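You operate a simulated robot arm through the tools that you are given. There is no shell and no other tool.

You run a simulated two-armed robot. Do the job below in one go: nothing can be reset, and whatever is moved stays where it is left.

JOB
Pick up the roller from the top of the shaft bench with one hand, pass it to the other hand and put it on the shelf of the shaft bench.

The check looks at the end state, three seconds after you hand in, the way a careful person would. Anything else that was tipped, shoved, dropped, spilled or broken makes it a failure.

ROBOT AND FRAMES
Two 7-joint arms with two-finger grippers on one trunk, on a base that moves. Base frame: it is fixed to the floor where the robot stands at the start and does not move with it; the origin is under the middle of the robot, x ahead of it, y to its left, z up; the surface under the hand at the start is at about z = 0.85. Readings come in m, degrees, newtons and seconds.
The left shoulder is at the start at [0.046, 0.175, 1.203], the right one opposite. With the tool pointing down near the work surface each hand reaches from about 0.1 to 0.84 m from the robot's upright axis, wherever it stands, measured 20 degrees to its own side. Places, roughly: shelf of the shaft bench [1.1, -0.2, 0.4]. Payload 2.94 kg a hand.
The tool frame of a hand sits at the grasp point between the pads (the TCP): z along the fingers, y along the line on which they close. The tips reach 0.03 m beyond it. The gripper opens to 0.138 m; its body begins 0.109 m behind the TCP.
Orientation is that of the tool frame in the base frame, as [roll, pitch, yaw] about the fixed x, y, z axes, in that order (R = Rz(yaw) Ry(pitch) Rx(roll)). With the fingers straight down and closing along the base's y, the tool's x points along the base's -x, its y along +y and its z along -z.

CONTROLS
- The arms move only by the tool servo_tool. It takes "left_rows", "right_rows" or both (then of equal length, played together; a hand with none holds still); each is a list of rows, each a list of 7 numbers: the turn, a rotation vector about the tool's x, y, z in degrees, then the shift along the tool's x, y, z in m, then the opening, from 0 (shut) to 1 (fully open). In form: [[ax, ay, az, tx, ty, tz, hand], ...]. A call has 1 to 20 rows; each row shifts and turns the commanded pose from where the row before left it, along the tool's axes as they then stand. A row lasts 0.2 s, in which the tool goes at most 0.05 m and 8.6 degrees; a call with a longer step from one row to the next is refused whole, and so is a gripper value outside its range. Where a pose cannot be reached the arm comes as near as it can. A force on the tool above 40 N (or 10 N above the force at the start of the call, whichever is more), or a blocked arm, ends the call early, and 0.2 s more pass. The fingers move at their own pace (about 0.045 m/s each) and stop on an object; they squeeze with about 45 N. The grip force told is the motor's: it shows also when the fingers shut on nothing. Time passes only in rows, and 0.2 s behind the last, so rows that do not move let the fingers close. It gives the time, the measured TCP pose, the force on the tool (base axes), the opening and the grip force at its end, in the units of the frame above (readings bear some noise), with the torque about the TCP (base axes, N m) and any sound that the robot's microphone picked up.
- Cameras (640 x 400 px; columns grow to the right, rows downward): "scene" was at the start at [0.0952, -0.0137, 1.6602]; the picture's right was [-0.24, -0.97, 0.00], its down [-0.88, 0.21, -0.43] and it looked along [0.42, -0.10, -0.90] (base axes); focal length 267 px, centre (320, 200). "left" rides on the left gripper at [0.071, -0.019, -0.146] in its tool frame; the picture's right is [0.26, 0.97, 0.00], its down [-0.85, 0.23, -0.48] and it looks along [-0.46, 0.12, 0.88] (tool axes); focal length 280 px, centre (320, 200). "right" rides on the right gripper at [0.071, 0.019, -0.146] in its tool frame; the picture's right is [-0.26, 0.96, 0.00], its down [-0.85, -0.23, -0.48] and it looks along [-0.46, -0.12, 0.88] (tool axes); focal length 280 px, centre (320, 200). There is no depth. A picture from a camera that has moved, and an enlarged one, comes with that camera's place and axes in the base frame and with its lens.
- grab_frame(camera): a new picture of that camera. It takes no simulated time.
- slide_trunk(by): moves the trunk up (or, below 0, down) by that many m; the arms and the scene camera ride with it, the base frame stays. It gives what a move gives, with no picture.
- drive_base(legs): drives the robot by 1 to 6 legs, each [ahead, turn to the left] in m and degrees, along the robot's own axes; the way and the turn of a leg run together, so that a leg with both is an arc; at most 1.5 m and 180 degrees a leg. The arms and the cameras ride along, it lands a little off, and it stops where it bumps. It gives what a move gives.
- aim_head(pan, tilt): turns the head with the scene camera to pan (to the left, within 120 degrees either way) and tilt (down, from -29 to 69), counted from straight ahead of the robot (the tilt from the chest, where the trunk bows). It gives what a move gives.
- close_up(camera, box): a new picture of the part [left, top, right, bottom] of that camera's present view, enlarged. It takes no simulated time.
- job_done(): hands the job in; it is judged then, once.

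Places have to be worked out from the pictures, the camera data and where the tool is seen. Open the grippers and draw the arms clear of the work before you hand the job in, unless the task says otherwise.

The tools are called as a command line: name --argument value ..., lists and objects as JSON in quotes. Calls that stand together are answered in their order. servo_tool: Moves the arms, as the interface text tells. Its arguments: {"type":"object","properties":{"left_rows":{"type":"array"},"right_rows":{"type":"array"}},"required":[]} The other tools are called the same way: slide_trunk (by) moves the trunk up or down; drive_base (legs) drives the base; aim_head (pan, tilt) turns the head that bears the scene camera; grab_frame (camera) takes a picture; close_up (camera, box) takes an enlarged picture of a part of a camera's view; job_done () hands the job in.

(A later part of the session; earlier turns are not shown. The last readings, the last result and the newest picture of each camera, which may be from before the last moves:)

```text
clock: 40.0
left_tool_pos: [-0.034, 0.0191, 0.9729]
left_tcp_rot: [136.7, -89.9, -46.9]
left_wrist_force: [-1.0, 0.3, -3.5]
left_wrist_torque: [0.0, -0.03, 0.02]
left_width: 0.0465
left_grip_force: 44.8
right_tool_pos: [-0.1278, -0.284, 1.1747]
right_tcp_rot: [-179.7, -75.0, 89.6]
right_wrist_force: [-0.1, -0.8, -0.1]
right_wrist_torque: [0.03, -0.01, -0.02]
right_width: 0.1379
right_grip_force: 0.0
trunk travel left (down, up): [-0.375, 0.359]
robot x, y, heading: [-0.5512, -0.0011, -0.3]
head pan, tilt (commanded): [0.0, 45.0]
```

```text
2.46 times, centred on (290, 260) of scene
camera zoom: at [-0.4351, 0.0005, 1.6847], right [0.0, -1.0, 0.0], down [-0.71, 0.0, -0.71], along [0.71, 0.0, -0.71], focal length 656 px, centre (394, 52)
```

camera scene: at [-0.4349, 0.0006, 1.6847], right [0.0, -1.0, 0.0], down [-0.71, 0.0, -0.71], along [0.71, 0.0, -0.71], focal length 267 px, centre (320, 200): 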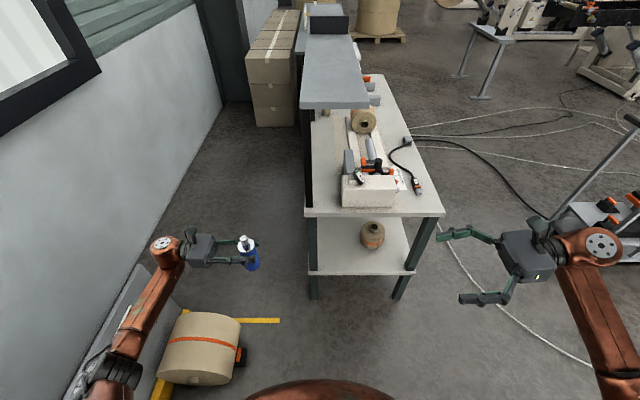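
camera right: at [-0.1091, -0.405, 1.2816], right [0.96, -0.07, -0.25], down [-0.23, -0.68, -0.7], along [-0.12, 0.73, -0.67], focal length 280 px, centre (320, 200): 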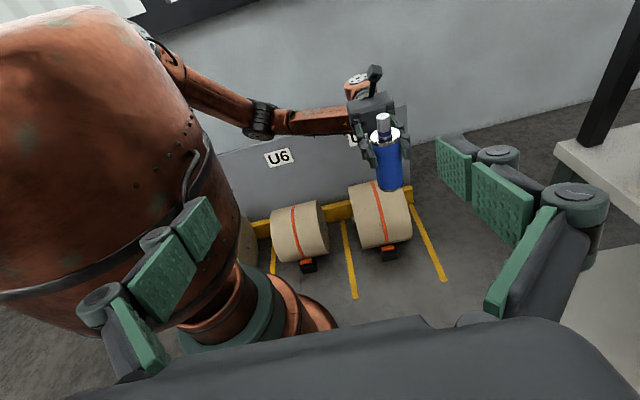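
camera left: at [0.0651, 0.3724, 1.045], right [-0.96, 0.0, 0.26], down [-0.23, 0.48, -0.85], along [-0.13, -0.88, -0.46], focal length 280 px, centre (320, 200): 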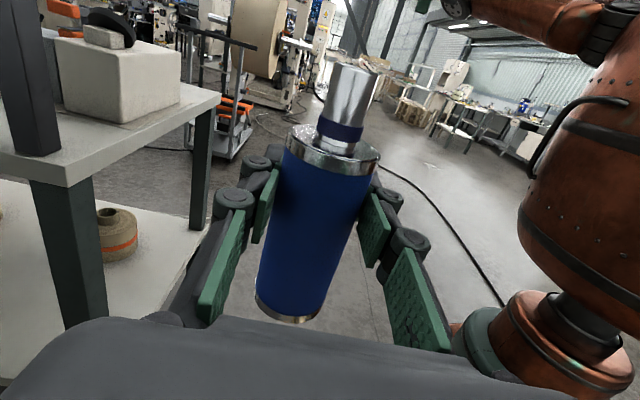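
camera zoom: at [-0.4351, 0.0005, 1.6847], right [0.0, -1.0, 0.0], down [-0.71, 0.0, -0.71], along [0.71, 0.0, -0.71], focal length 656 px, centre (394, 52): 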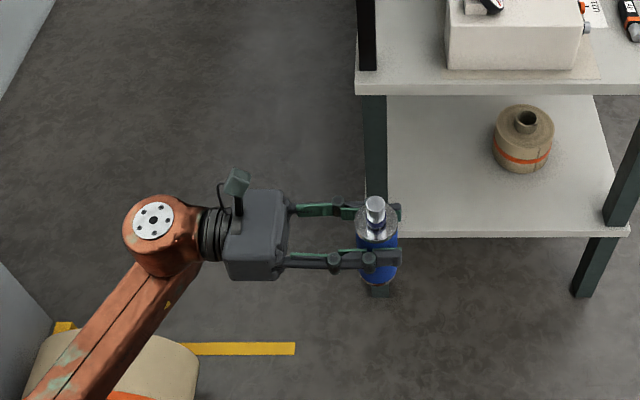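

The roller hangs upright at about (−0.034, 0.019). I move the right hand to a staging pose 17 cm from it, slightly lower than the left fingers' level line.

servo_tool --right_rows '[[0, 0, 0, -0.0237, 0.0134, 0.0269, 1], [0, 0, 0, -0.0237, 0.0134, 0.0269, 1], [0, 0, 0, -0.0237, 0.0134, 0.0269, 1], [0, 0, 0, -0.0237, 0.0134, 0.0269, 1], [0, 0, 0, -0.0237, 0.0134, 0.0269, 1], [0, 0, 0, -0.0237, 0.0134, 0.0269, 1], [0, 0, 0, -0.0237, 0.0134, 0.0269, 1]]'

grab_frame --camera "right"

grab_frame --camera "scene"

```text
clock: 41.6
left_tool_pos: [-0.0329, 0.021, 0.9729]
left_tcp_rot: [89.5, -89.9, 0.3]
left_wrist_force: [-0.3, 0.4, -2.1]
left_wrist_torque: [0.0, 0.03, 0.0]
left_width: 0.0462
left_grip_force: 44.9
right_tool_pos: [-0.0353, -0.1446, 0.9656]
right_tcp_rot: [-179.9, -75.0, 89.7]
right_wrist_force: [0.3, -0.5, 0.4]
right_wrist_torque: [0.0, -0.01, 0.03]
right_width: 0.1379
right_grip_force: 0.0
trunk travel left (down, up): [-0.375, 0.359]
robot x, y, heading: [-0.5518, 0.0016, 0.1]
head pan, tilt (commanded): [0.0, 45.0]
```

```text
taken
camera right: at [-0.0164, -0.2667, 1.0726], right [0.96, -0.07, -0.25], down [-0.23, -0.68, -0.7], along [-0.12, 0.73, -0.67], focal length 280 px, centre (320, 200)
```

right: 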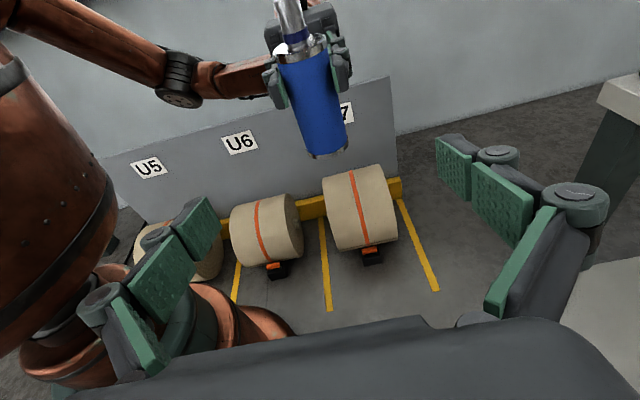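

```text
taken
camera scene: at [-0.4347, 0.0014, 1.6847], right [0.0, -1.0, 0.0], down [-0.71, 0.0, -0.71], along [0.71, 0.0, -0.71], focal length 267 px, centre (320, 200)
```

scene: 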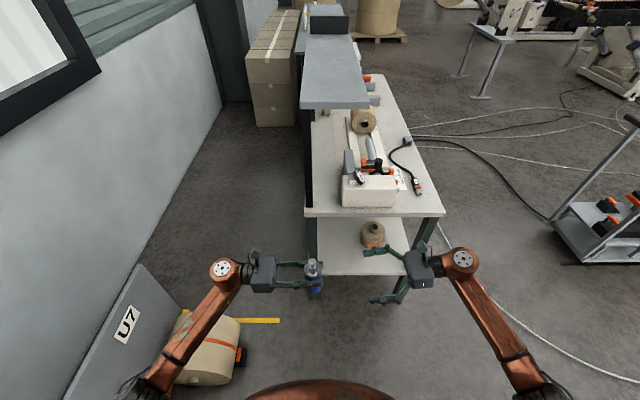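

The right hand's approach line hits the roller about 3 cm above its bottom (bottom ≈0.887), with a 3 mm lateral correction. I advance 13 cm and check.

servo_tool --right_rows '[[0, 0, 0, 0, 0.003, 0.02, 1], [0, 0, 0, 0, 0, 0.028, 1], [0, 0, 0, 0, 0, 0.028, 1], [0, 0, 0, 0, 0, 0.028, 1], [0, 0, 0, 0, 0, 0.026, 1]]'

grab_frame --camera "right"

close_up --camera "scene" --box '[230, 220, 450, 350]'

grab_frame --camera "left"

```text
clock: 42.8
left_tool_pos: [-0.0332, 0.0207, 0.9726]
left_tcp_rot: [-112.2, -90.0, -157.7]
left_wrist_force: [-0.1, 0.6, -3.0]
left_wrist_torque: [-0.01, 0.0, 0.0]
left_width: 0.0462
left_grip_force: 45.2
right_tool_pos: [-0.0312, -0.0189, 0.9316]
right_tcp_rot: [-179.8, -75.0, 89.7]
right_wrist_force: [-0.3, 0.3, 0.2]
right_wrist_torque: [-0.02, -0.02, 0.02]
right_width: 0.1378
right_grip_force: 0.1
trunk travel left (down, up): [-0.375, 0.359]
robot x, y, heading: [-0.5546, -0.0008, -0.2]
head pan, tilt (commanded): [0.0, 45.0]
```

```text
taken
camera right: at [-0.0125, -0.1405, 1.0386], right [0.96, -0.07, -0.25], down [-0.23, -0.68, -0.7], along [-0.12, 0.73, -0.67], focal length 280 px, centre (320, 200)
```

right: 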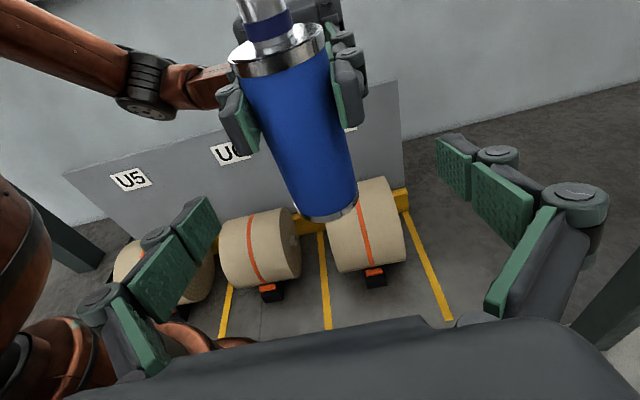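

```text
2.91 times, centred on (340, 285) of scene
camera zoom: at [-0.4351, 0.0018, 1.6847], right [0.0, -1.0, 0.0], down [-0.71, 0.0, -0.71], along [0.71, 0.0, -0.71], focal length 776 px, centre (262, -47)
```

zoom: 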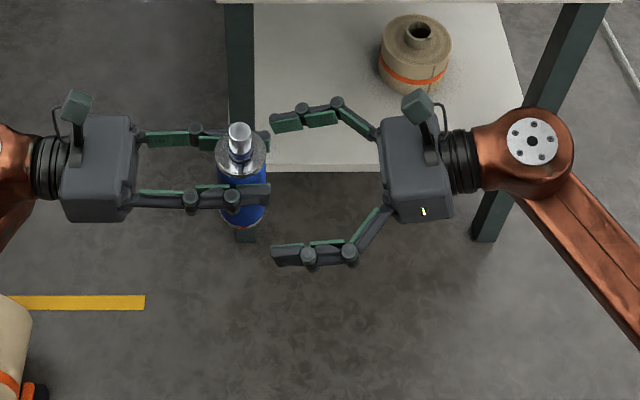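

```text
taken
camera left: at [-0.0145, 0.1663, 1.0444], right [-0.96, 0.0, 0.26], down [-0.23, 0.48, -0.85], along [-0.13, -0.88, -0.46], focal length 280 px, centre (320, 200)
```

left: 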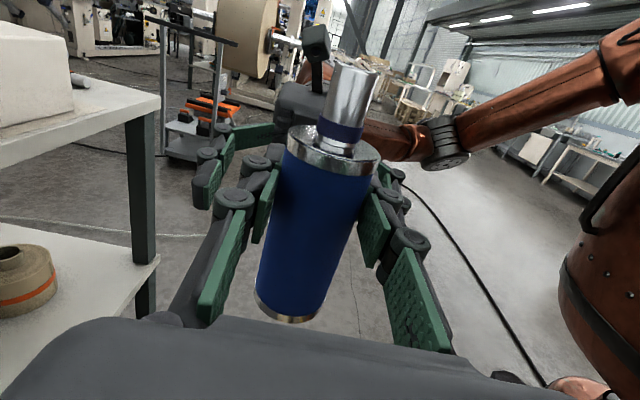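

The left pads' lower edge is at about z 0.964 and my right pads will end near 0.94, so they will clear each other. I correct 3 mm sideways and advance the last 4 cm.

servo_tool --right_rows '[[0, 0, 0, 0, -0.003, 0.012, 1], [0, 0, 0, 0, 0, 0.015, 1], [0, 0, 0, 0, 0, 0.014, 1], [0, 0, 0, 0, 0, 0, 1]]'

grab_frame --camera "right"

close_up --camera "scene" --box '[250, 230, 410, 330]'

grab_frame --camera "left"

```text
clock: 43.8
left_tool_pos: [-0.0345, 0.0205, 0.9725]
left_tcp_rot: [-65.7, -90.0, 155.5]
left_wrist_force: [0.6, -0.4, -3.6]
left_wrist_torque: [0.01, 0.0, 0.0]
left_width: 0.0463
left_grip_force: 45.1
right_tool_pos: [-0.0327, 0.0204, 0.9225]
right_tcp_rot: [-179.7, -75.0, 89.6]
right_wrist_force: [0.5, -0.5, 0.5]
right_wrist_torque: [0.01, 0.01, 0.0]
right_width: 0.1379
right_grip_force: 0.1
trunk travel left (down, up): [-0.375, 0.359]
robot x, y, heading: [-0.5514, 0.0006, -0.1]
head pan, tilt (commanded): [0.0, 45.0]
```

```text
taken
camera right: at [-0.0143, -0.1, 1.0289], right [0.96, -0.07, -0.25], down [-0.23, -0.68, -0.7], along [-0.12, 0.73, -0.67], focal length 280 px, centre (320, 200)
```

right: 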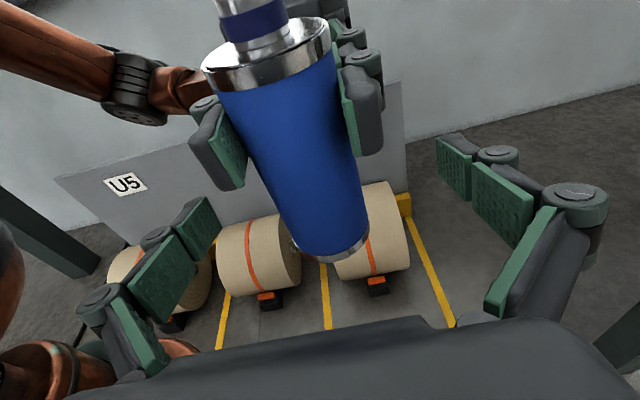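

```text
4.00 times, centred on (330, 280) of scene
camera zoom: at [-0.4354, 0.0009, 1.6847], right [0.0, -1.0, 0.0], down [-0.71, 0.0, -0.71], along [0.71, 0.0, -0.71], focal length 1066 px, centre (280, -120)
```

zoom: 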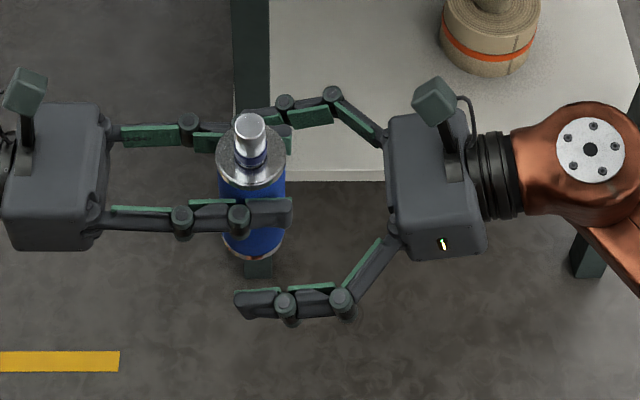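

```text
taken
camera left: at [-0.0147, 0.1657, 1.0447], right [-0.96, 0.0, 0.26], down [-0.23, 0.48, -0.85], along [-0.13, -0.88, -0.46], focal length 280 px, centre (320, 200)
```

left: 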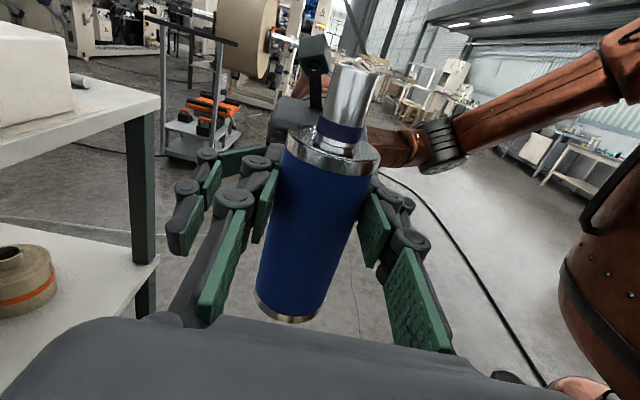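

The right hand straddles the lower body; the image shows a 3 mm offset, which I correct, then close the right hand slowly while the left keeps holding.

servo_tool --right_rows '[[0, 0, 0, 0, -0.003, 0, 1], [0, 0, 0, 0, 0, 0, 0.7], [0, 0, 0, 0, 0, 0, 0.5], [0, 0, 0, 0, 0, 0, 0.45], [0, 0, 0, 0, 0, 0, 0.42], [0, 0, 0, 0, 0, 0, 0.4], [0, 0, 0, 0, 0, 0, 0.4]]'

grab_frame --camera "right"

close_up --camera "scene" --box '[250, 230, 410, 330]'

```text
clock: 45.4
left_tool_pos: [-0.0336, 0.0198, 0.9738]
left_tcp_rot: [-84.8, -90.0, 174.7]
left_wrist_force: [0.5, -1.1, -3.2]
left_wrist_torque: [-0.04, 0.0, 0.03]
left_width: 0.0463
left_grip_force: 44.8
right_tool_pos: [-0.0359, 0.0221, 0.9227]
right_tcp_rot: [-179.8, -75.0, 89.7]
right_wrist_force: [0.1, 0.2, -0.8]
right_wrist_torque: [0.03, -0.02, 0.0]
right_width: 0.0553
right_grip_force: 0.0
trunk travel left (down, up): [-0.375, 0.359]
robot x, y, heading: [-0.5528, 0.0013, -0.2]
head pan, tilt (commanded): [0.0, 45.0]
```

```text
taken
camera right: at [-0.0178, -0.1004, 1.0291], right [0.96, -0.07, -0.25], down [-0.23, -0.68, -0.7], along [-0.12, 0.73, -0.67], focal length 280 px, centre (320, 200)
```

right: 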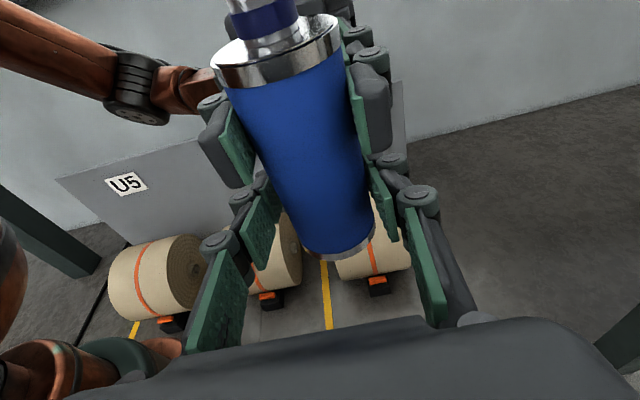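

```text
4.00 times, centred on (330, 280) of scene
camera zoom: at [-0.4353, 0.0011, 1.6847], right [0.0, -1.0, 0.0], down [-0.71, 0.0, -0.71], along [0.71, 0.0, -0.71], focal length 1066 px, centre (280, -120)
```

zoom: 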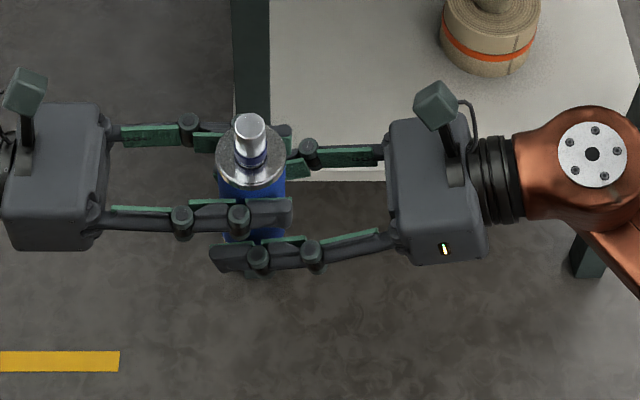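

Right pads sit just beside the lower body with clear gap under the left fingers. I close fully to grip.

servo_tool --right_rows '[[0, 0, 0, 0, 0, 0, 0.35], [0, 0, 0, 0, 0, 0, 0.2], [0, 0, 0, 0, 0, 0, 0], [0, 0, 0, 0, 0, 0, 0], [0, 0, 0, 0, 0, 0, 0]]'

grab_frame --camera "right"

grab_frame --camera "left"

```text
clock: 46.6
left_tool_pos: [-0.0345, 0.0207, 0.9734]
left_tcp_rot: [73.5, -89.9, 16.2]
left_wrist_force: [-18.7, 1.8, -0.9]
left_wrist_torque: [0.05, 0.59, -0.03]
left_width: 0.0464
left_grip_force: 44.8
right_tool_pos: [-0.0359, 0.0209, 0.923]
right_tcp_rot: [-179.8, -74.9, 89.5]
right_wrist_force: [18.3, -2.5, -0.7]
right_wrist_torque: [0.05, 0.41, 0.03]
right_width: 0.0464
right_grip_force: 45.4
trunk travel left (down, up): [-0.375, 0.359]
robot x, y, heading: [-0.5545, 0.001, -0.1]
head pan, tilt (commanded): [0.0, 45.0]
```

```text
taken
camera right: at [-0.017, -0.101, 1.0291], right [0.96, -0.07, -0.25], down [-0.23, -0.68, -0.7], along [-0.12, 0.73, -0.67], focal length 280 px, centre (320, 200)
```

right: 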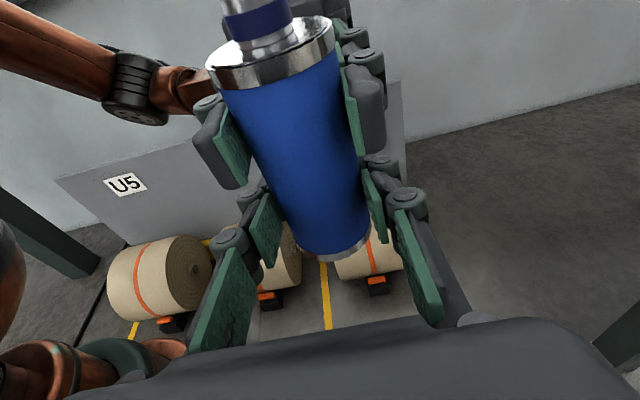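

```text
taken
camera left: at [-0.0153, 0.1655, 1.0446], right [-0.96, 0.0, 0.26], down [-0.23, 0.48, -0.85], along [-0.13, -0.88, -0.46], focal length 280 px, centre (320, 200)
```

left: 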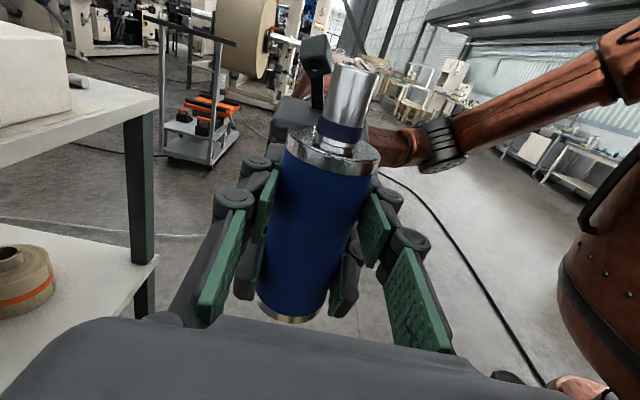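

Both hands hold the roller (45 N each), with 18 N of mutual side load because the right hand sits slightly toward −x. I ease the right hand 2 mm toward +x to relax it before letting go on the left.

servo_tool --right_rows '[[0, 0, 0, 0, 0.001, 0, 0], [0, 0, 0, 0, 0.0005, 0, 0], [0, 0, 0, 0, 0, 0, 0]]'

```text
clock: 47.4
left_tool_pos: [-0.0337, 0.0207, 0.9739]
left_tcp_rot: [-82.5, -89.9, 172.4]
left_wrist_force: [-17.8, 4.0, -0.8]
left_wrist_torque: [0.01, 0.47, -0.03]
left_width: 0.046
left_grip_force: 45.6
right_tool_pos: [-0.0347, 0.0221, 0.9225]
right_tcp_rot: [-179.8, -75.0, 89.7]
right_wrist_force: [16.2, -5.0, -0.5]
right_wrist_torque: [0.23, 0.32, 0.05]
right_width: 0.0464
right_grip_force: 45.2
trunk travel left (down, up): [-0.375, 0.359]
robot x, y, heading: [-0.5506, -0.0001, -0.1]
head pan, tilt (commanded): [0.0, 45.0]
```

The load fell only slightly; I ease another 3 mm toward +x.

servo_tool --right_rows '[[0, 0, 0, 0, 0.001, 0, 0], [0, 0, 0, 0, 0.001, 0, 0], [0, 0, 0, 0, 0.001, 0, 0], [0, 0, 0, 0, 0, 0, 0]]'

grab_frame --camera "right"

```text
clock: 48.4
left_tool_pos: [-0.0323, 0.0205, 0.973]
left_tcp_rot: [162.6, -89.9, -72.5]
left_wrist_force: [0.7, 4.2, -6.4]
left_wrist_torque: [0.04, -0.02, 0.09]
left_width: 0.0465
left_grip_force: 44.7
right_tool_pos: [-0.0332, 0.0216, 0.922]
right_tcp_rot: [-179.8, -75.1, 89.9]
right_wrist_force: [-0.2, -4.2, 2.8]
right_wrist_torque: [0.18, 0.0, -0.08]
right_width: 0.0465
right_grip_force: 45.0
trunk travel left (down, up): [-0.375, 0.359]
robot x, y, heading: [-0.5531, 0.0021, -0.1]
head pan, tilt (commanded): [0.0, 45.0]
```

```text
taken
camera right: at [-0.014, -0.1, 1.0286], right [0.96, -0.07, -0.25], down [-0.23, -0.68, -0.7], along [-0.13, 0.73, -0.67], focal length 280 px, centre (320, 200)
```

right: 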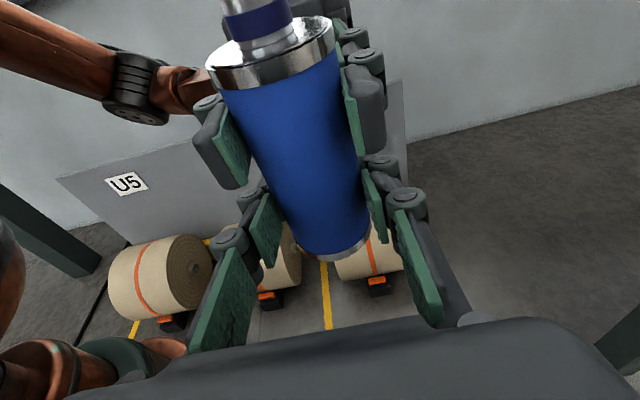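

Side load is now essentially zero. I open the left hand gradually while the right keeps its grip.

servo_tool --left_rows '[[0, 0, 0, 0, 0, 0, 0.38], [0, 0, 0, 0, 0, 0, 0.45], [0, 0, 0, 0, 0, 0, 0.6], [0, 0, 0, 0, 0, 0, 0.8], [0, 0, 0, 0, 0, 0, 0.9], [0, 0, 0, 0, 0, 0, 0.9]]'

grab_frame --camera "left"

grab_frame --camera "right"

```text
clock: 49.8
left_tool_pos: [-0.0345, 0.021, 0.9739]
left_tcp_rot: [-90.1, -90.0, -179.8]
left_wrist_force: [-0.2, -0.2, -1.1]
left_wrist_torque: [-0.01, 0.01, 0.01]
left_width: 0.1241
left_grip_force: 0.0
right_tool_pos: [-0.0313, 0.0209, 0.9209]
right_tcp_rot: [-179.8, -75.0, 89.6]
right_wrist_force: [-0.6, -0.2, 0.5]
right_wrist_torque: [-0.02, 0.0, 0.0]
right_width: 0.0463
right_grip_force: 45.4
trunk travel left (down, up): [-0.375, 0.359]
robot x, y, heading: [-0.5536, 0.0012, -0.3]
head pan, tilt (commanded): [0.0, 45.0]
```

```text
taken
camera left: at [-0.0147, 0.1659, 1.0446], right [-0.96, 0.0, 0.26], down [-0.23, 0.48, -0.85], along [-0.13, -0.88, -0.46], focal length 280 px, centre (320, 200)
```

left: 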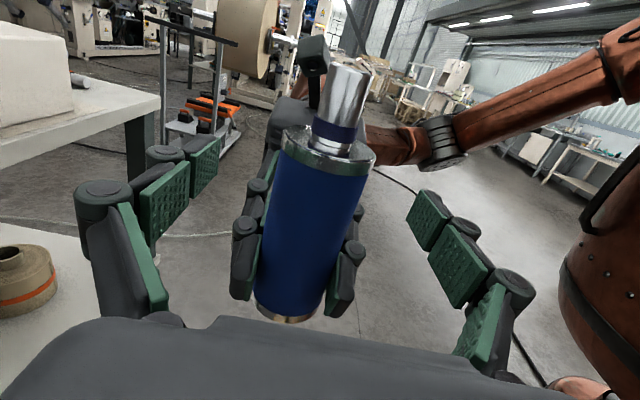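

```text
taken
camera right: at [-0.0132, -0.1006, 1.0284], right [0.96, -0.07, -0.25], down [-0.23, -0.68, -0.7], along [-0.12, 0.73, -0.67], focal length 280 px, centre (320, 200)
```

right: 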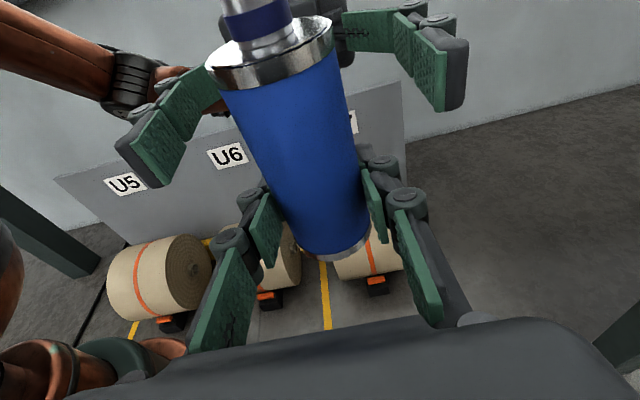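

The roller stays put in the right hand. I withdraw the left hand straight back 24 cm to its side.

servo_tool --left_rows '[[0, 0, 0, 0, 0, -0.02, 0.9], [0, 0, 0, 0, 0, -0.03, 0.9], [0, 0, 0, 0, 0, -0.04, 0.9], [0, 0, 0, 0, 0, -0.04, 0.9], [0, 0, 0, 0, 0, -0.04, 0.9], [0, 0, 0, 0, 0, -0.04, 0.9], [0, 0, 0, 0, 0, -0.03, 0.9]]'

grab_frame --camera "left"

grab_frame --camera "scene"

```text
clock: 51.4
left_tool_pos: [-0.0356, 0.2617, 0.9726]
left_tcp_rot: [8.9, -90.0, 81.0]
left_wrist_force: [0.4, -0.3, 0.6]
left_wrist_torque: [0.0, 0.01, 0.03]
left_width: 0.1243
left_grip_force: 0.0
right_tool_pos: [-0.0321, 0.0217, 0.9207]
right_tcp_rot: [-179.8, -75.0, 89.6]
right_wrist_force: [0.7, 0.2, 0.7]
right_wrist_torque: [0.0, 0.02, 0.01]
right_width: 0.0462
right_grip_force: 45.6
trunk travel left (down, up): [-0.375, 0.359]
robot x, y, heading: [-0.5525, 0.0003, 0.1]
head pan, tilt (commanded): [0.0, 45.0]
```

```text
taken
camera left: at [-0.0162, 0.4058, 1.0444], right [-0.96, 0.0, 0.26], down [-0.23, 0.48, -0.85], along [-0.13, -0.88, -0.46], focal length 280 px, centre (320, 200)
```

left: 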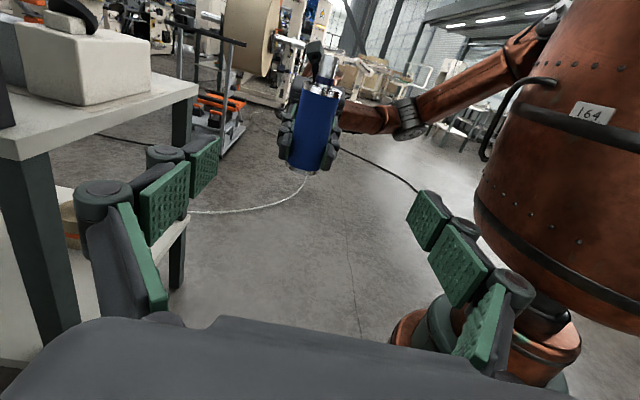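

```text
taken
camera scene: at [-0.4354, 0.0019, 1.6847], right [0.0, -1.0, 0.0], down [-0.71, 0.0, -0.71], along [0.71, 0.0, -0.71], focal length 267 px, centre (320, 200)
```

scene: 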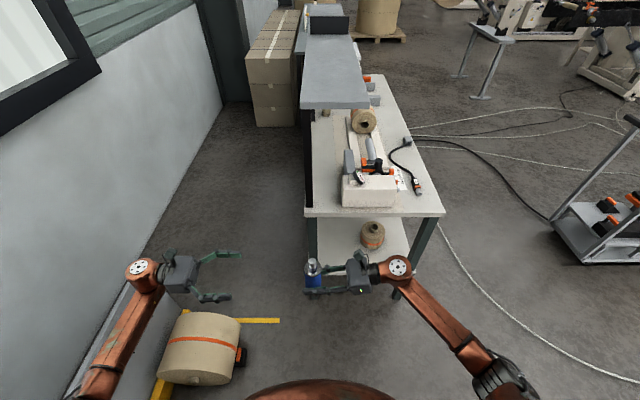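

Handover is complete; the roller sits firmly in the right hand. Next I carry it forward-right to about (0.10, −0.11) and raise the left arm 20 cm out of the way.

servo_tool --right_rows '[[0, 0, 0, -0.0067, 0.026, -0.0251, 0], [0, 0, 0, -0.0067, 0.026, -0.0251, 0], [0, 0, 0, -0.0067, 0.026, -0.0251, 0], [0, 0, 0, -0.0067, 0.026, -0.0251, 0], [0, 0, 0, -0.0067, 0.026, -0.0251, 0]]' --left_rows '[[0, 0, 0, 0.04, 0, 0, 0.9], [0, 0, 0, 0.04, 0, 0, 0.9], [0, 0, 0, 0.04, 0, 0, 0.9], [0, 0, 0, 0.04, 0, 0, 0.9], [0, 0, 0, 0.04, 0, 0, 0.9]]'

servo_tool --right_rows '[[-7.9, 0, 2.12, 0, 0, 0, 0], [-7.9, 0, 2.12, 0, 0, 0, 0], [-7.9, 0, 2.12, 0, 0, 0, 0], [-7.9, 0, 2.12, 0, 0, 0, 0], [-7.9, 0, 2.12, 0, 0, 0, 0]]'

grab_frame --camera "scene"

grab_frame --camera "right"

```text
clock: 52.6
left_tool_pos: [-0.0335, 0.2639, 1.1745]
left_tcp_rot: [89.9, -89.9, 0.0]
left_wrist_force: [0.9, 0.4, 0.1]
left_wrist_torque: [-0.01, -0.01, -0.02]
left_width: 0.1241
left_grip_force: 0.1
right_tool_pos: [0.0988, -0.1104, 0.9225]
right_tcp_rot: [-179.7, -75.1, 89.6]
right_wrist_force: [0.4, 0.1, -0.1]
right_wrist_torque: [0.01, -0.01, 0.02]
right_width: 0.0462
right_grip_force: 44.9
trunk travel left (down, up): [-0.375, 0.359]
robot x, y, heading: [-0.5535, 0.0013, -0.1]
head pan, tilt (commanded): [0.0, 45.0]
```

```text
clock: 53.8
left_tool_pos: [-0.0336, 0.264, 1.1748]
left_tcp_rot: [77.5, -90.0, 12.4]
left_wrist_force: [0.2, 0.7, 0.2]
left_wrist_torque: [0.01, -0.02, 0.01]
left_width: 0.1242
left_grip_force: 0.0
right_tool_pos: [0.097, -0.1081, 0.9216]
right_tcp_rot: [-179.5, -75.0, 48.5]
right_wrist_force: [-0.7, 0.3, -1.3]
right_wrist_torque: [-0.01, 0.0, -0.03]
right_width: 0.0465
right_grip_force: 44.5
trunk travel left (down, up): [-0.375, 0.359]
robot x, y, heading: [-0.5541, -0.0025, 0.0]
head pan, tilt (commanded): [0.0, 45.0]
```

```text
taken
camera scene: at [-0.4356, 0.0012, 1.6848], right [0.0, -1.0, 0.0], down [-0.71, 0.0, -0.71], along [0.71, 0.0, -0.71], focal length 267 px, centre (320, 200)
```

scene: 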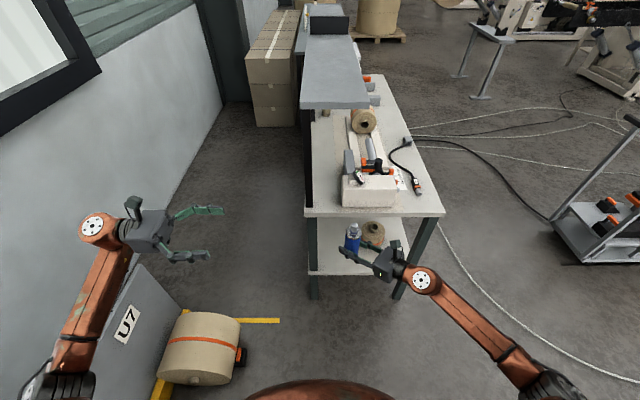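

```text
taken
camera right: at [0.0316, -0.2132, 1.0282], right [0.68, -0.68, -0.26], down [-0.62, -0.36, -0.7], along [0.39, 0.63, -0.67], focal length 280 px, centre (320, 200)
```

right: 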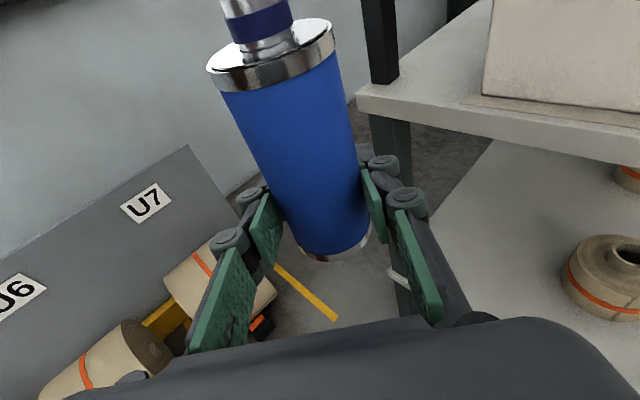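

Rotation works well and the roller stays upright. I turn the rest so the fingers point toward +x.

servo_tool --right_rows '[[-7.81, 0, 2.09, 0, 0, 0, 0], [-7.81, 0, 2.09, 0, 0, 0, 0], [-7.81, 0, 2.09, 0, 0, 0, 0], [-7.81, 0, 2.09, 0, 0, 0, 0], [-7.81, 0, 2.09, 0, 0, 0, 0], [-7.81, 0, 2.09, 0, 0, 0, 0]]'

grab_frame --camera "scene"

grab_frame --camera "right"

```text
clock: 55.3
left_tool_pos: [-0.033, 0.2628, 1.175]
left_tcp_rot: [107.5, -90.0, -17.7]
left_wrist_force: [-0.2, -0.1, 0.7]
left_wrist_torque: [0.06, 0.0, -0.02]
left_width: 0.1241
left_grip_force: 0.0
right_tool_pos: [0.1027, -0.2312, 0.8935]
right_tcp_rot: [129.9, -70.4, 50.7]
right_wrist_force: [0.4, -0.9, -3.5]
right_wrist_torque: [-0.01, 0.0, 0.01]
right_width: 0.0463
right_grip_force: 45.5
right hand out of reach, approached as far as the arm can: row 6
trunk travel left (down, up): [-0.375, 0.359]
robot x, y, heading: [-0.5511, 0.0055, -0.7]
head pan, tilt (commanded): [0.0, 45.0]
stopped in row 6 (right hand): the arm was blocked; the commanded pose is now the measured one
```

```text
taken
camera scene: at [-0.4355, -0.0001, 1.6848], right [0.0, -1.0, 0.0], down [-0.71, 0.0, -0.71], along [0.71, 0.0, -0.71], focal length 267 px, centre (320, 200)
```

scene: 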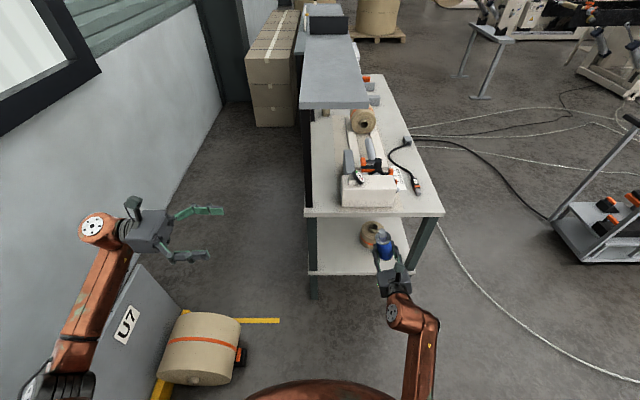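

```text
taken
camera right: at [-0.0244, -0.2277, 0.9975], right [-0.02, -1.0, 0.0], down [-0.65, 0.01, -0.76], along [0.76, -0.01, -0.65], focal length 280 px, centre (320, 200)
```

right: 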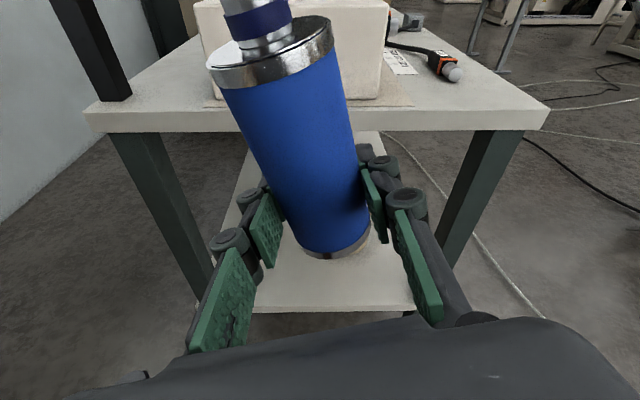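

The last part hit the arm's limit: the hand now points +x at (0.103, −0.231, 0.894) but is rolled about 15°, still gripping well. I try to roll it back upright in small steps here.

servo_tool --right_rows '[[0, 0, 4, 0, 0, 0, 0], [0, 0, 4, 0, 0, 0, 0]]'

aim_head --pan -25 --tilt 55

grab_frame --camera "scene"

```text
clock: 55.9
left_tool_pos: [-0.032, 0.2636, 1.1738]
left_tcp_rot: [63.6, -89.9, 26.3]
left_wrist_force: [-0.6, 0.4, 1.2]
left_wrist_torque: [0.02, -0.01, 0.0]
left_width: 0.124
left_grip_force: 0.1
right_tool_pos: [0.1001, -0.2448, 0.889]
right_tcp_rot: [141.7, -73.7, 37.7]
right_wrist_force: [0.3, 0.3, -3.4]
right_wrist_torque: [0.02, -0.05, 0.03]
right_width: 0.0463
right_grip_force: 45.3
trunk travel left (down, up): [-0.375, 0.359]
robot x, y, heading: [-0.5505, 0.0007, -0.3]
head pan, tilt (commanded): [0.0, 45.0]
```

```text
clock: 56.8
left_tool_pos: [-0.0328, 0.2646, 1.1742]
left_tcp_rot: [79.4, -89.9, 10.6]
left_wrist_force: [-0.3, -0.4, 0.4]
left_wrist_torque: [0.01, -0.03, 0.03]
left_width: 0.1241
left_grip_force: 0.0
right_tool_pos: [0.1026, -0.2449, 0.893]
right_tcp_rot: [141.2, -73.9, 38.4]
right_wrist_force: [-0.9, -0.2, -4.1]
right_wrist_torque: [-0.03, -0.02, 0.01]
right_width: 0.0463
right_grip_force: 45.5
trunk travel left (down, up): [-0.375, 0.359]
robot x, y, heading: [-0.5568, 0.0036, -0.0]
head pan, tilt (commanded): [-25.0, 55.0]
```

```text
taken
camera scene: at [-0.4512, -0.029, 1.6713], right [-0.42, -0.91, 0.0], down [-0.74, 0.35, -0.57], along [0.52, -0.24, -0.82], focal length 267 px, centre (320, 200)
```

scene: 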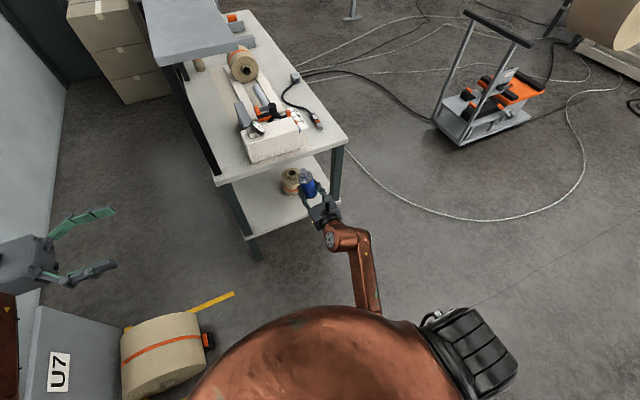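

The hand settled with about 10° of roll left, and the elbow seems tucked against the torso. I move the hand 10 cm outward to the right while rolling it upright, to give the elbow room.

servo_tool --right_rows '[[0, 0, 2.5, -0.0043, 0.0246, 0.0006, 0], [0, 0, 2.5, -0.0043, 0.0246, 0.0006, 0], [0, 0, 2.5, -0.0043, 0.0246, 0.0006, 0], [0, 0, 2.5, -0.0043, 0.0246, 0.0006, 0]]'

grab_frame --camera "scene"

grab_frame --camera "left"

```text
clock: 57.8
left_tool_pos: [-0.0322, 0.2635, 1.1741]
left_tcp_rot: [106.3, -89.9, -16.3]
left_wrist_force: [1.3, 0.3, -0.6]
left_wrist_torque: [0.01, -0.01, -0.01]
left_width: 0.1243
left_grip_force: 0.0
right_tool_pos: [0.1017, -0.3274, 0.8827]
right_tcp_rot: [-166.0, -77.3, -15.3]
right_wrist_force: [0.3, -0.2, -3.4]
right_wrist_torque: [-0.01, 0.0, 0.03]
right_width: 0.0467
right_grip_force: 44.7
trunk travel left (down, up): [-0.375, 0.359]
robot x, y, heading: [-0.5537, 0.0023, -0.3]
head pan, tilt (commanded): [-25.0, 55.0]
```

```text
taken
camera scene: at [-0.4514, -0.0299, 1.6713], right [-0.42, -0.91, 0.0], down [-0.74, 0.35, -0.57], along [0.52, -0.24, -0.82], focal length 267 px, centre (320, 200)
```

scene: 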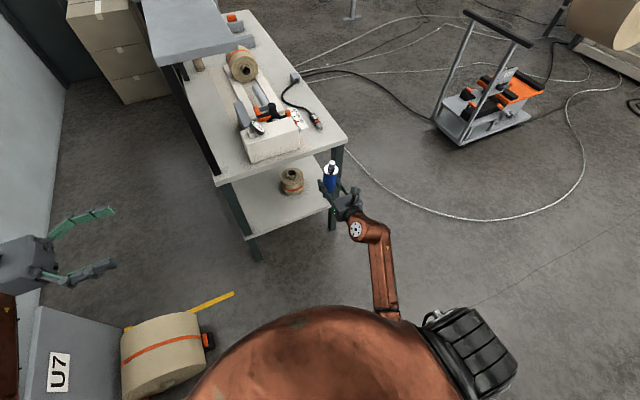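

```text
taken
camera left: at [-0.0132, 0.409, 1.2455], right [-0.96, 0.0, 0.26], down [-0.23, 0.48, -0.85], along [-0.13, -0.88, -0.46], focal length 280 px, centre (320, 200)
```

left: 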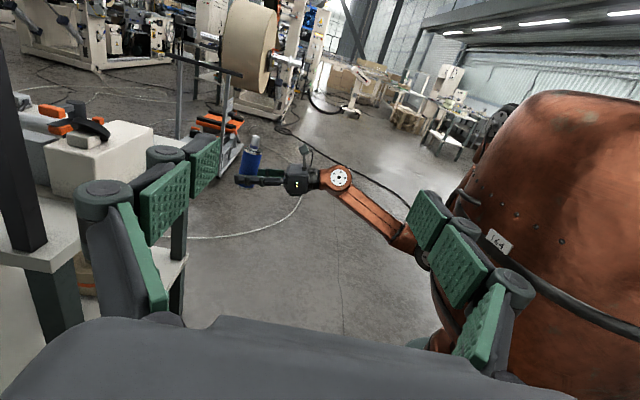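

The hand is now at (0.102, −0.327, 0.883), pointing +x, with the roller within 4° of upright. I trim out those 4°.

servo_tool --right_rows '[[-0.4, -1.33, -1.48, 0, 0, 0, 0], [-0.4, -1.33, -1.48, 0, 0, 0, 0], [0, 0, 0, 0, 0, 0, 0]]'

grab_frame --camera "right"

close_up --camera "left" --box '[180, 90, 440, 260]'

```text
clock: 58.6
left_tool_pos: [-0.0329, 0.264, 1.1745]
left_tcp_rot: [85.3, -90.0, 4.6]
left_wrist_force: [0.8, -0.4, 0.1]
left_wrist_torque: [-0.02, -0.02, 0.03]
left_width: 0.1242
left_grip_force: 0.1
right_tool_pos: [0.1012, -0.3255, 0.8829]
right_tcp_rot: [179.5, -74.9, -1.1]
right_wrist_force: [0.7, 0.4, -3.5]
right_wrist_torque: [0.02, -0.03, 0.02]
right_width: 0.0464
right_grip_force: 44.9
trunk travel left (down, up): [-0.375, 0.359]
robot x, y, heading: [-0.5549, -0.0005, 0.1]
head pan, tilt (commanded): [-25.0, 55.0]
```

```text
taken
camera right: at [-0.0225, -0.3417, 0.9892], right [-0.1, -0.96, -0.25], down [-0.67, 0.25, -0.7], along [0.73, 0.1, -0.67], focal length 280 px, centre (320, 200)
```

right: 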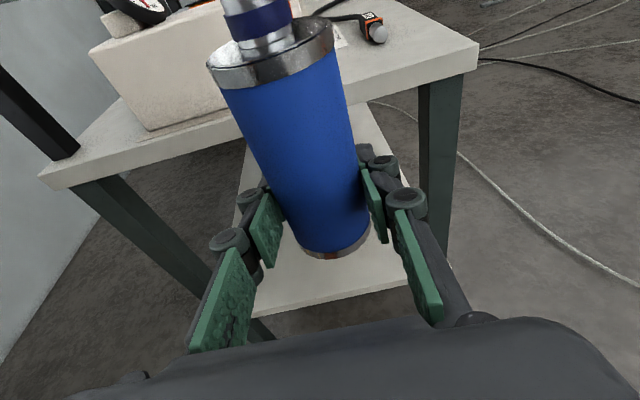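

```text
2.35 times, centred on (310, 175) of left
camera zoom: at [-0.0132, 0.4093, 1.2453], right [-0.96, 0.0, 0.26], down [-0.23, 0.48, -0.85], along [-0.13, -0.88, -0.46], focal length 660 px, centre (344, 259)
```

zoom: 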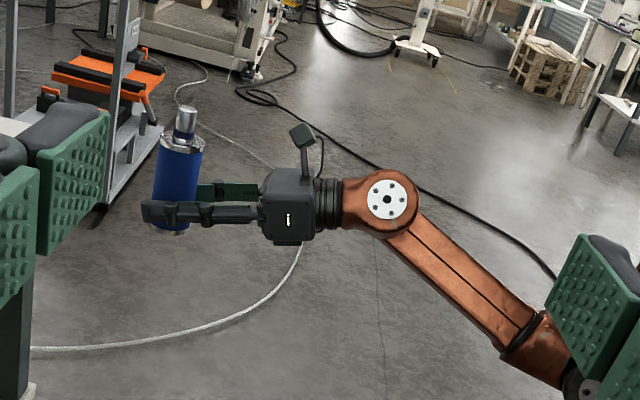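

The right hand now holds the roller upright, pointing +x. Before lowering the trunk I look at both elbows and the space below them.

aim_head --pan -75 --tilt 65

grab_frame --camera "scene"

aim_head --pan 75 --tilt 60

grab_frame --camera "scene"

grab_frame --camera "left"

```text
clock: 59.8
left_tool_pos: [-0.0329, 0.2644, 1.1757]
left_tcp_rot: [83.3, -89.9, 6.6]
left_wrist_force: [-0.8, -0.8, -0.2]
left_wrist_torque: [0.01, 0.0, -0.01]
left_width: 0.1241
left_grip_force: 0.0
right_tool_pos: [0.0994, -0.3266, 0.8829]
right_tcp_rot: [179.4, -74.9, -1.2]
right_wrist_force: [0.5, 0.2, -3.4]
right_wrist_torque: [-0.01, 0.01, 0.0]
right_width: 0.0463
right_grip_force: 45.2
trunk travel left (down, up): [-0.375, 0.359]
robot x, y, heading: [-0.5508, 0.0002, 0.1]
head pan, tilt (commanded): [-75.0, 65.0]
```

```text
taken
camera scene: at [-0.5009, -0.0573, 1.6597], right [-0.97, -0.26, 0.0], down [-0.23, 0.88, -0.42], along [0.11, -0.41, -0.91], focal length 267 px, centre (320, 200)
```

scene: 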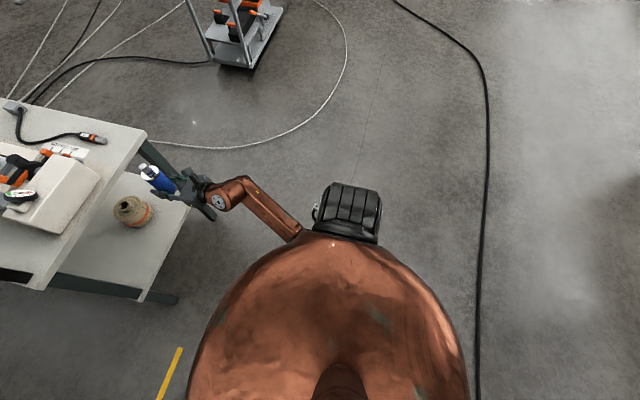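

```text
clock: 62.1
left_tool_pos: [-0.0325, 0.264, 1.1747]
left_tcp_rot: [81.7, -89.8, 8.0]
left_wrist_force: [-0.2, -0.1, -0.2]
left_wrist_torque: [0.02, -0.04, -0.02]
left_width: 0.1242
left_grip_force: 0.1
right_tool_pos: [0.1006, -0.3272, 0.882]
right_tcp_rot: [179.5, -74.8, -1.1]
right_wrist_force: [-0.3, 0.5, -3.2]
right_wrist_torque: [-0.03, -0.01, 0.01]
right_width: 0.0466
right_grip_force: 45.0
trunk travel left (down, up): [-0.375, 0.359]
robot x, y, heading: [-0.5522, 0.0022, -0.0]
head pan, tilt (commanded): [75.0, 60.0]
```

```text
taken
camera scene: at [-0.4992, 0.0657, 1.6653], right [0.97, -0.26, 0.0], down [-0.23, -0.84, -0.5], along [0.13, 0.48, -0.87], focal length 267 px, centre (320, 200)
```

scene: 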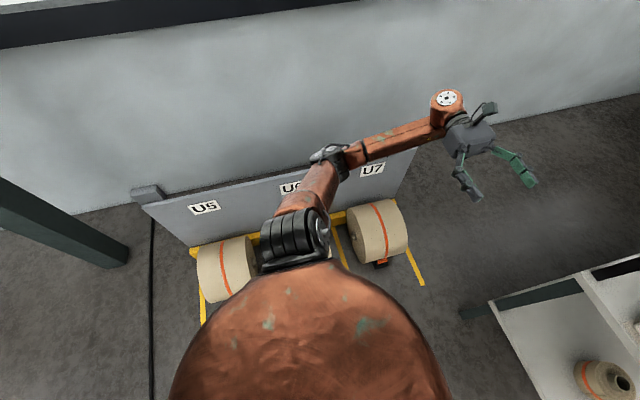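

```text
taken
camera left: at [-0.0132, 0.4095, 1.2453], right [-0.96, 0.0, 0.26], down [-0.23, 0.48, -0.85], along [-0.13, -0.88, -0.46], focal length 280 px, centre (320, 200)
```

left: 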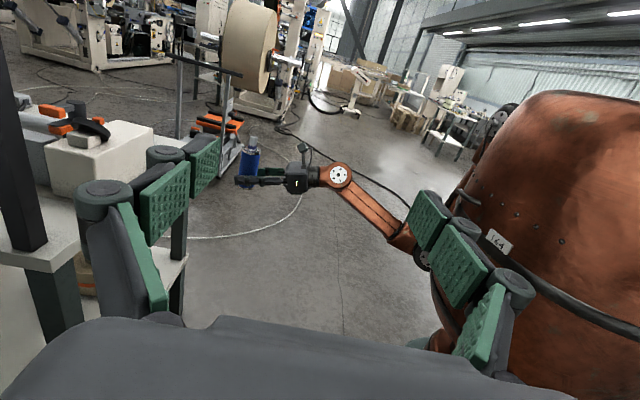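

The left elbow (z≈1.04) and right elbow (z≈0.75) have room for a moderate trunk drop. I lower the trunk 0.22 m.

slide_trunk --by -0.22

aim_head --pan -10 --tilt 40

grab_frame --camera "scene"

grab_frame --camera "left"

grab_frame --camera "right"

```text
clock: 64.5
left_tool_pos: [-0.0334, 0.2643, 0.9551]
left_tcp_rot: [-54.7, -90.0, 144.6]
left_wrist_force: [-0.3, 0.3, 0.1]
left_wrist_torque: [0.02, 0.01, 0.01]
left_width: 0.1243
left_grip_force: 0.0
right_tool_pos: [0.1002, -0.3286, 0.6639]
right_tcp_rot: [179.5, -74.9, -1.2]
right_wrist_force: [-0.3, 0.6, -3.1]
right_wrist_torque: [0.0, 0.01, 0.0]
right_width: 0.0464
right_grip_force: 44.8
trunk travel left (down, up): [-0.155, 0.579]
robot x, y, heading: [-0.5526, 0.0024, 0.2]
head pan, tilt (commanded): [75.0, 60.0]
```

```text
clock: 66.1
left_tool_pos: [-0.0321, 0.2639, 0.954]
left_tcp_rot: [84.1, -89.9, 6.0]
left_wrist_force: [1.3, -0.1, -0.4]
left_wrist_torque: [0.01, 0.0, 0.0]
left_width: 0.124
left_grip_force: 0.0
right_tool_pos: [0.0999, -0.3278, 0.6619]
right_tcp_rot: [179.4, -74.9, -1.1]
right_wrist_force: [-0.2, 0.7, -3.3]
right_wrist_torque: [-0.01, 0.02, 0.02]
right_width: 0.0463
right_grip_force: 45.6
trunk travel left (down, up): [-0.155, 0.579]
robot x, y, heading: [-0.5529, 0.0003, -0.1]
head pan, tilt (commanded): [-10.0, 40.0]
```

```text
taken
camera scene: at [-0.2769, -0.0138, 1.4615], right [-0.17, -0.98, 0.0], down [-0.63, 0.11, -0.77], along [0.75, -0.13, -0.64], focal length 267 px, centre (320, 200)
```

scene: 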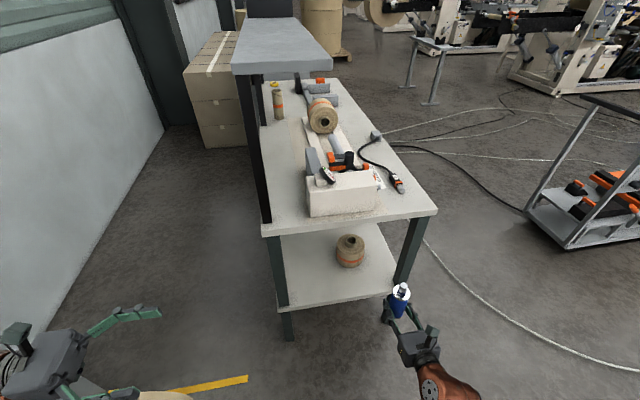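

```text
taken
camera left: at [-0.0132, 0.4094, 1.0252], right [-0.96, 0.0, 0.26], down [-0.23, 0.48, -0.85], along [-0.13, -0.88, -0.46], focal length 280 px, centre (320, 200)
```

left: 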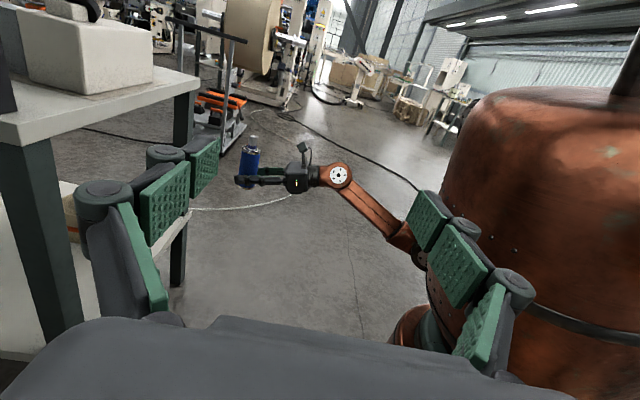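

```text
taken
camera right: at [-0.0223, -0.3422, 0.7697], right [-0.1, -0.96, -0.25], down [-0.67, 0.25, -0.7], along [0.73, 0.1, -0.67], focal length 280 px, centre (320, 200)
```

right: 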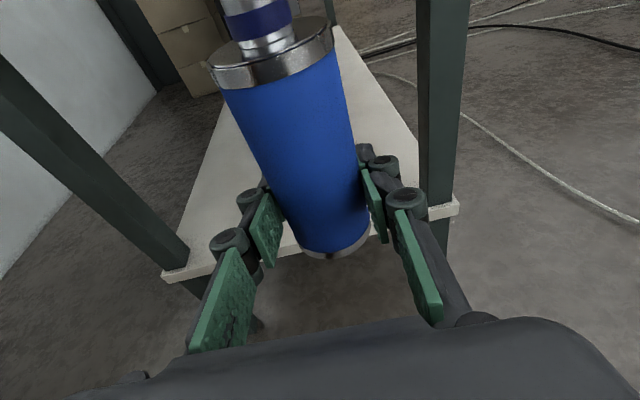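

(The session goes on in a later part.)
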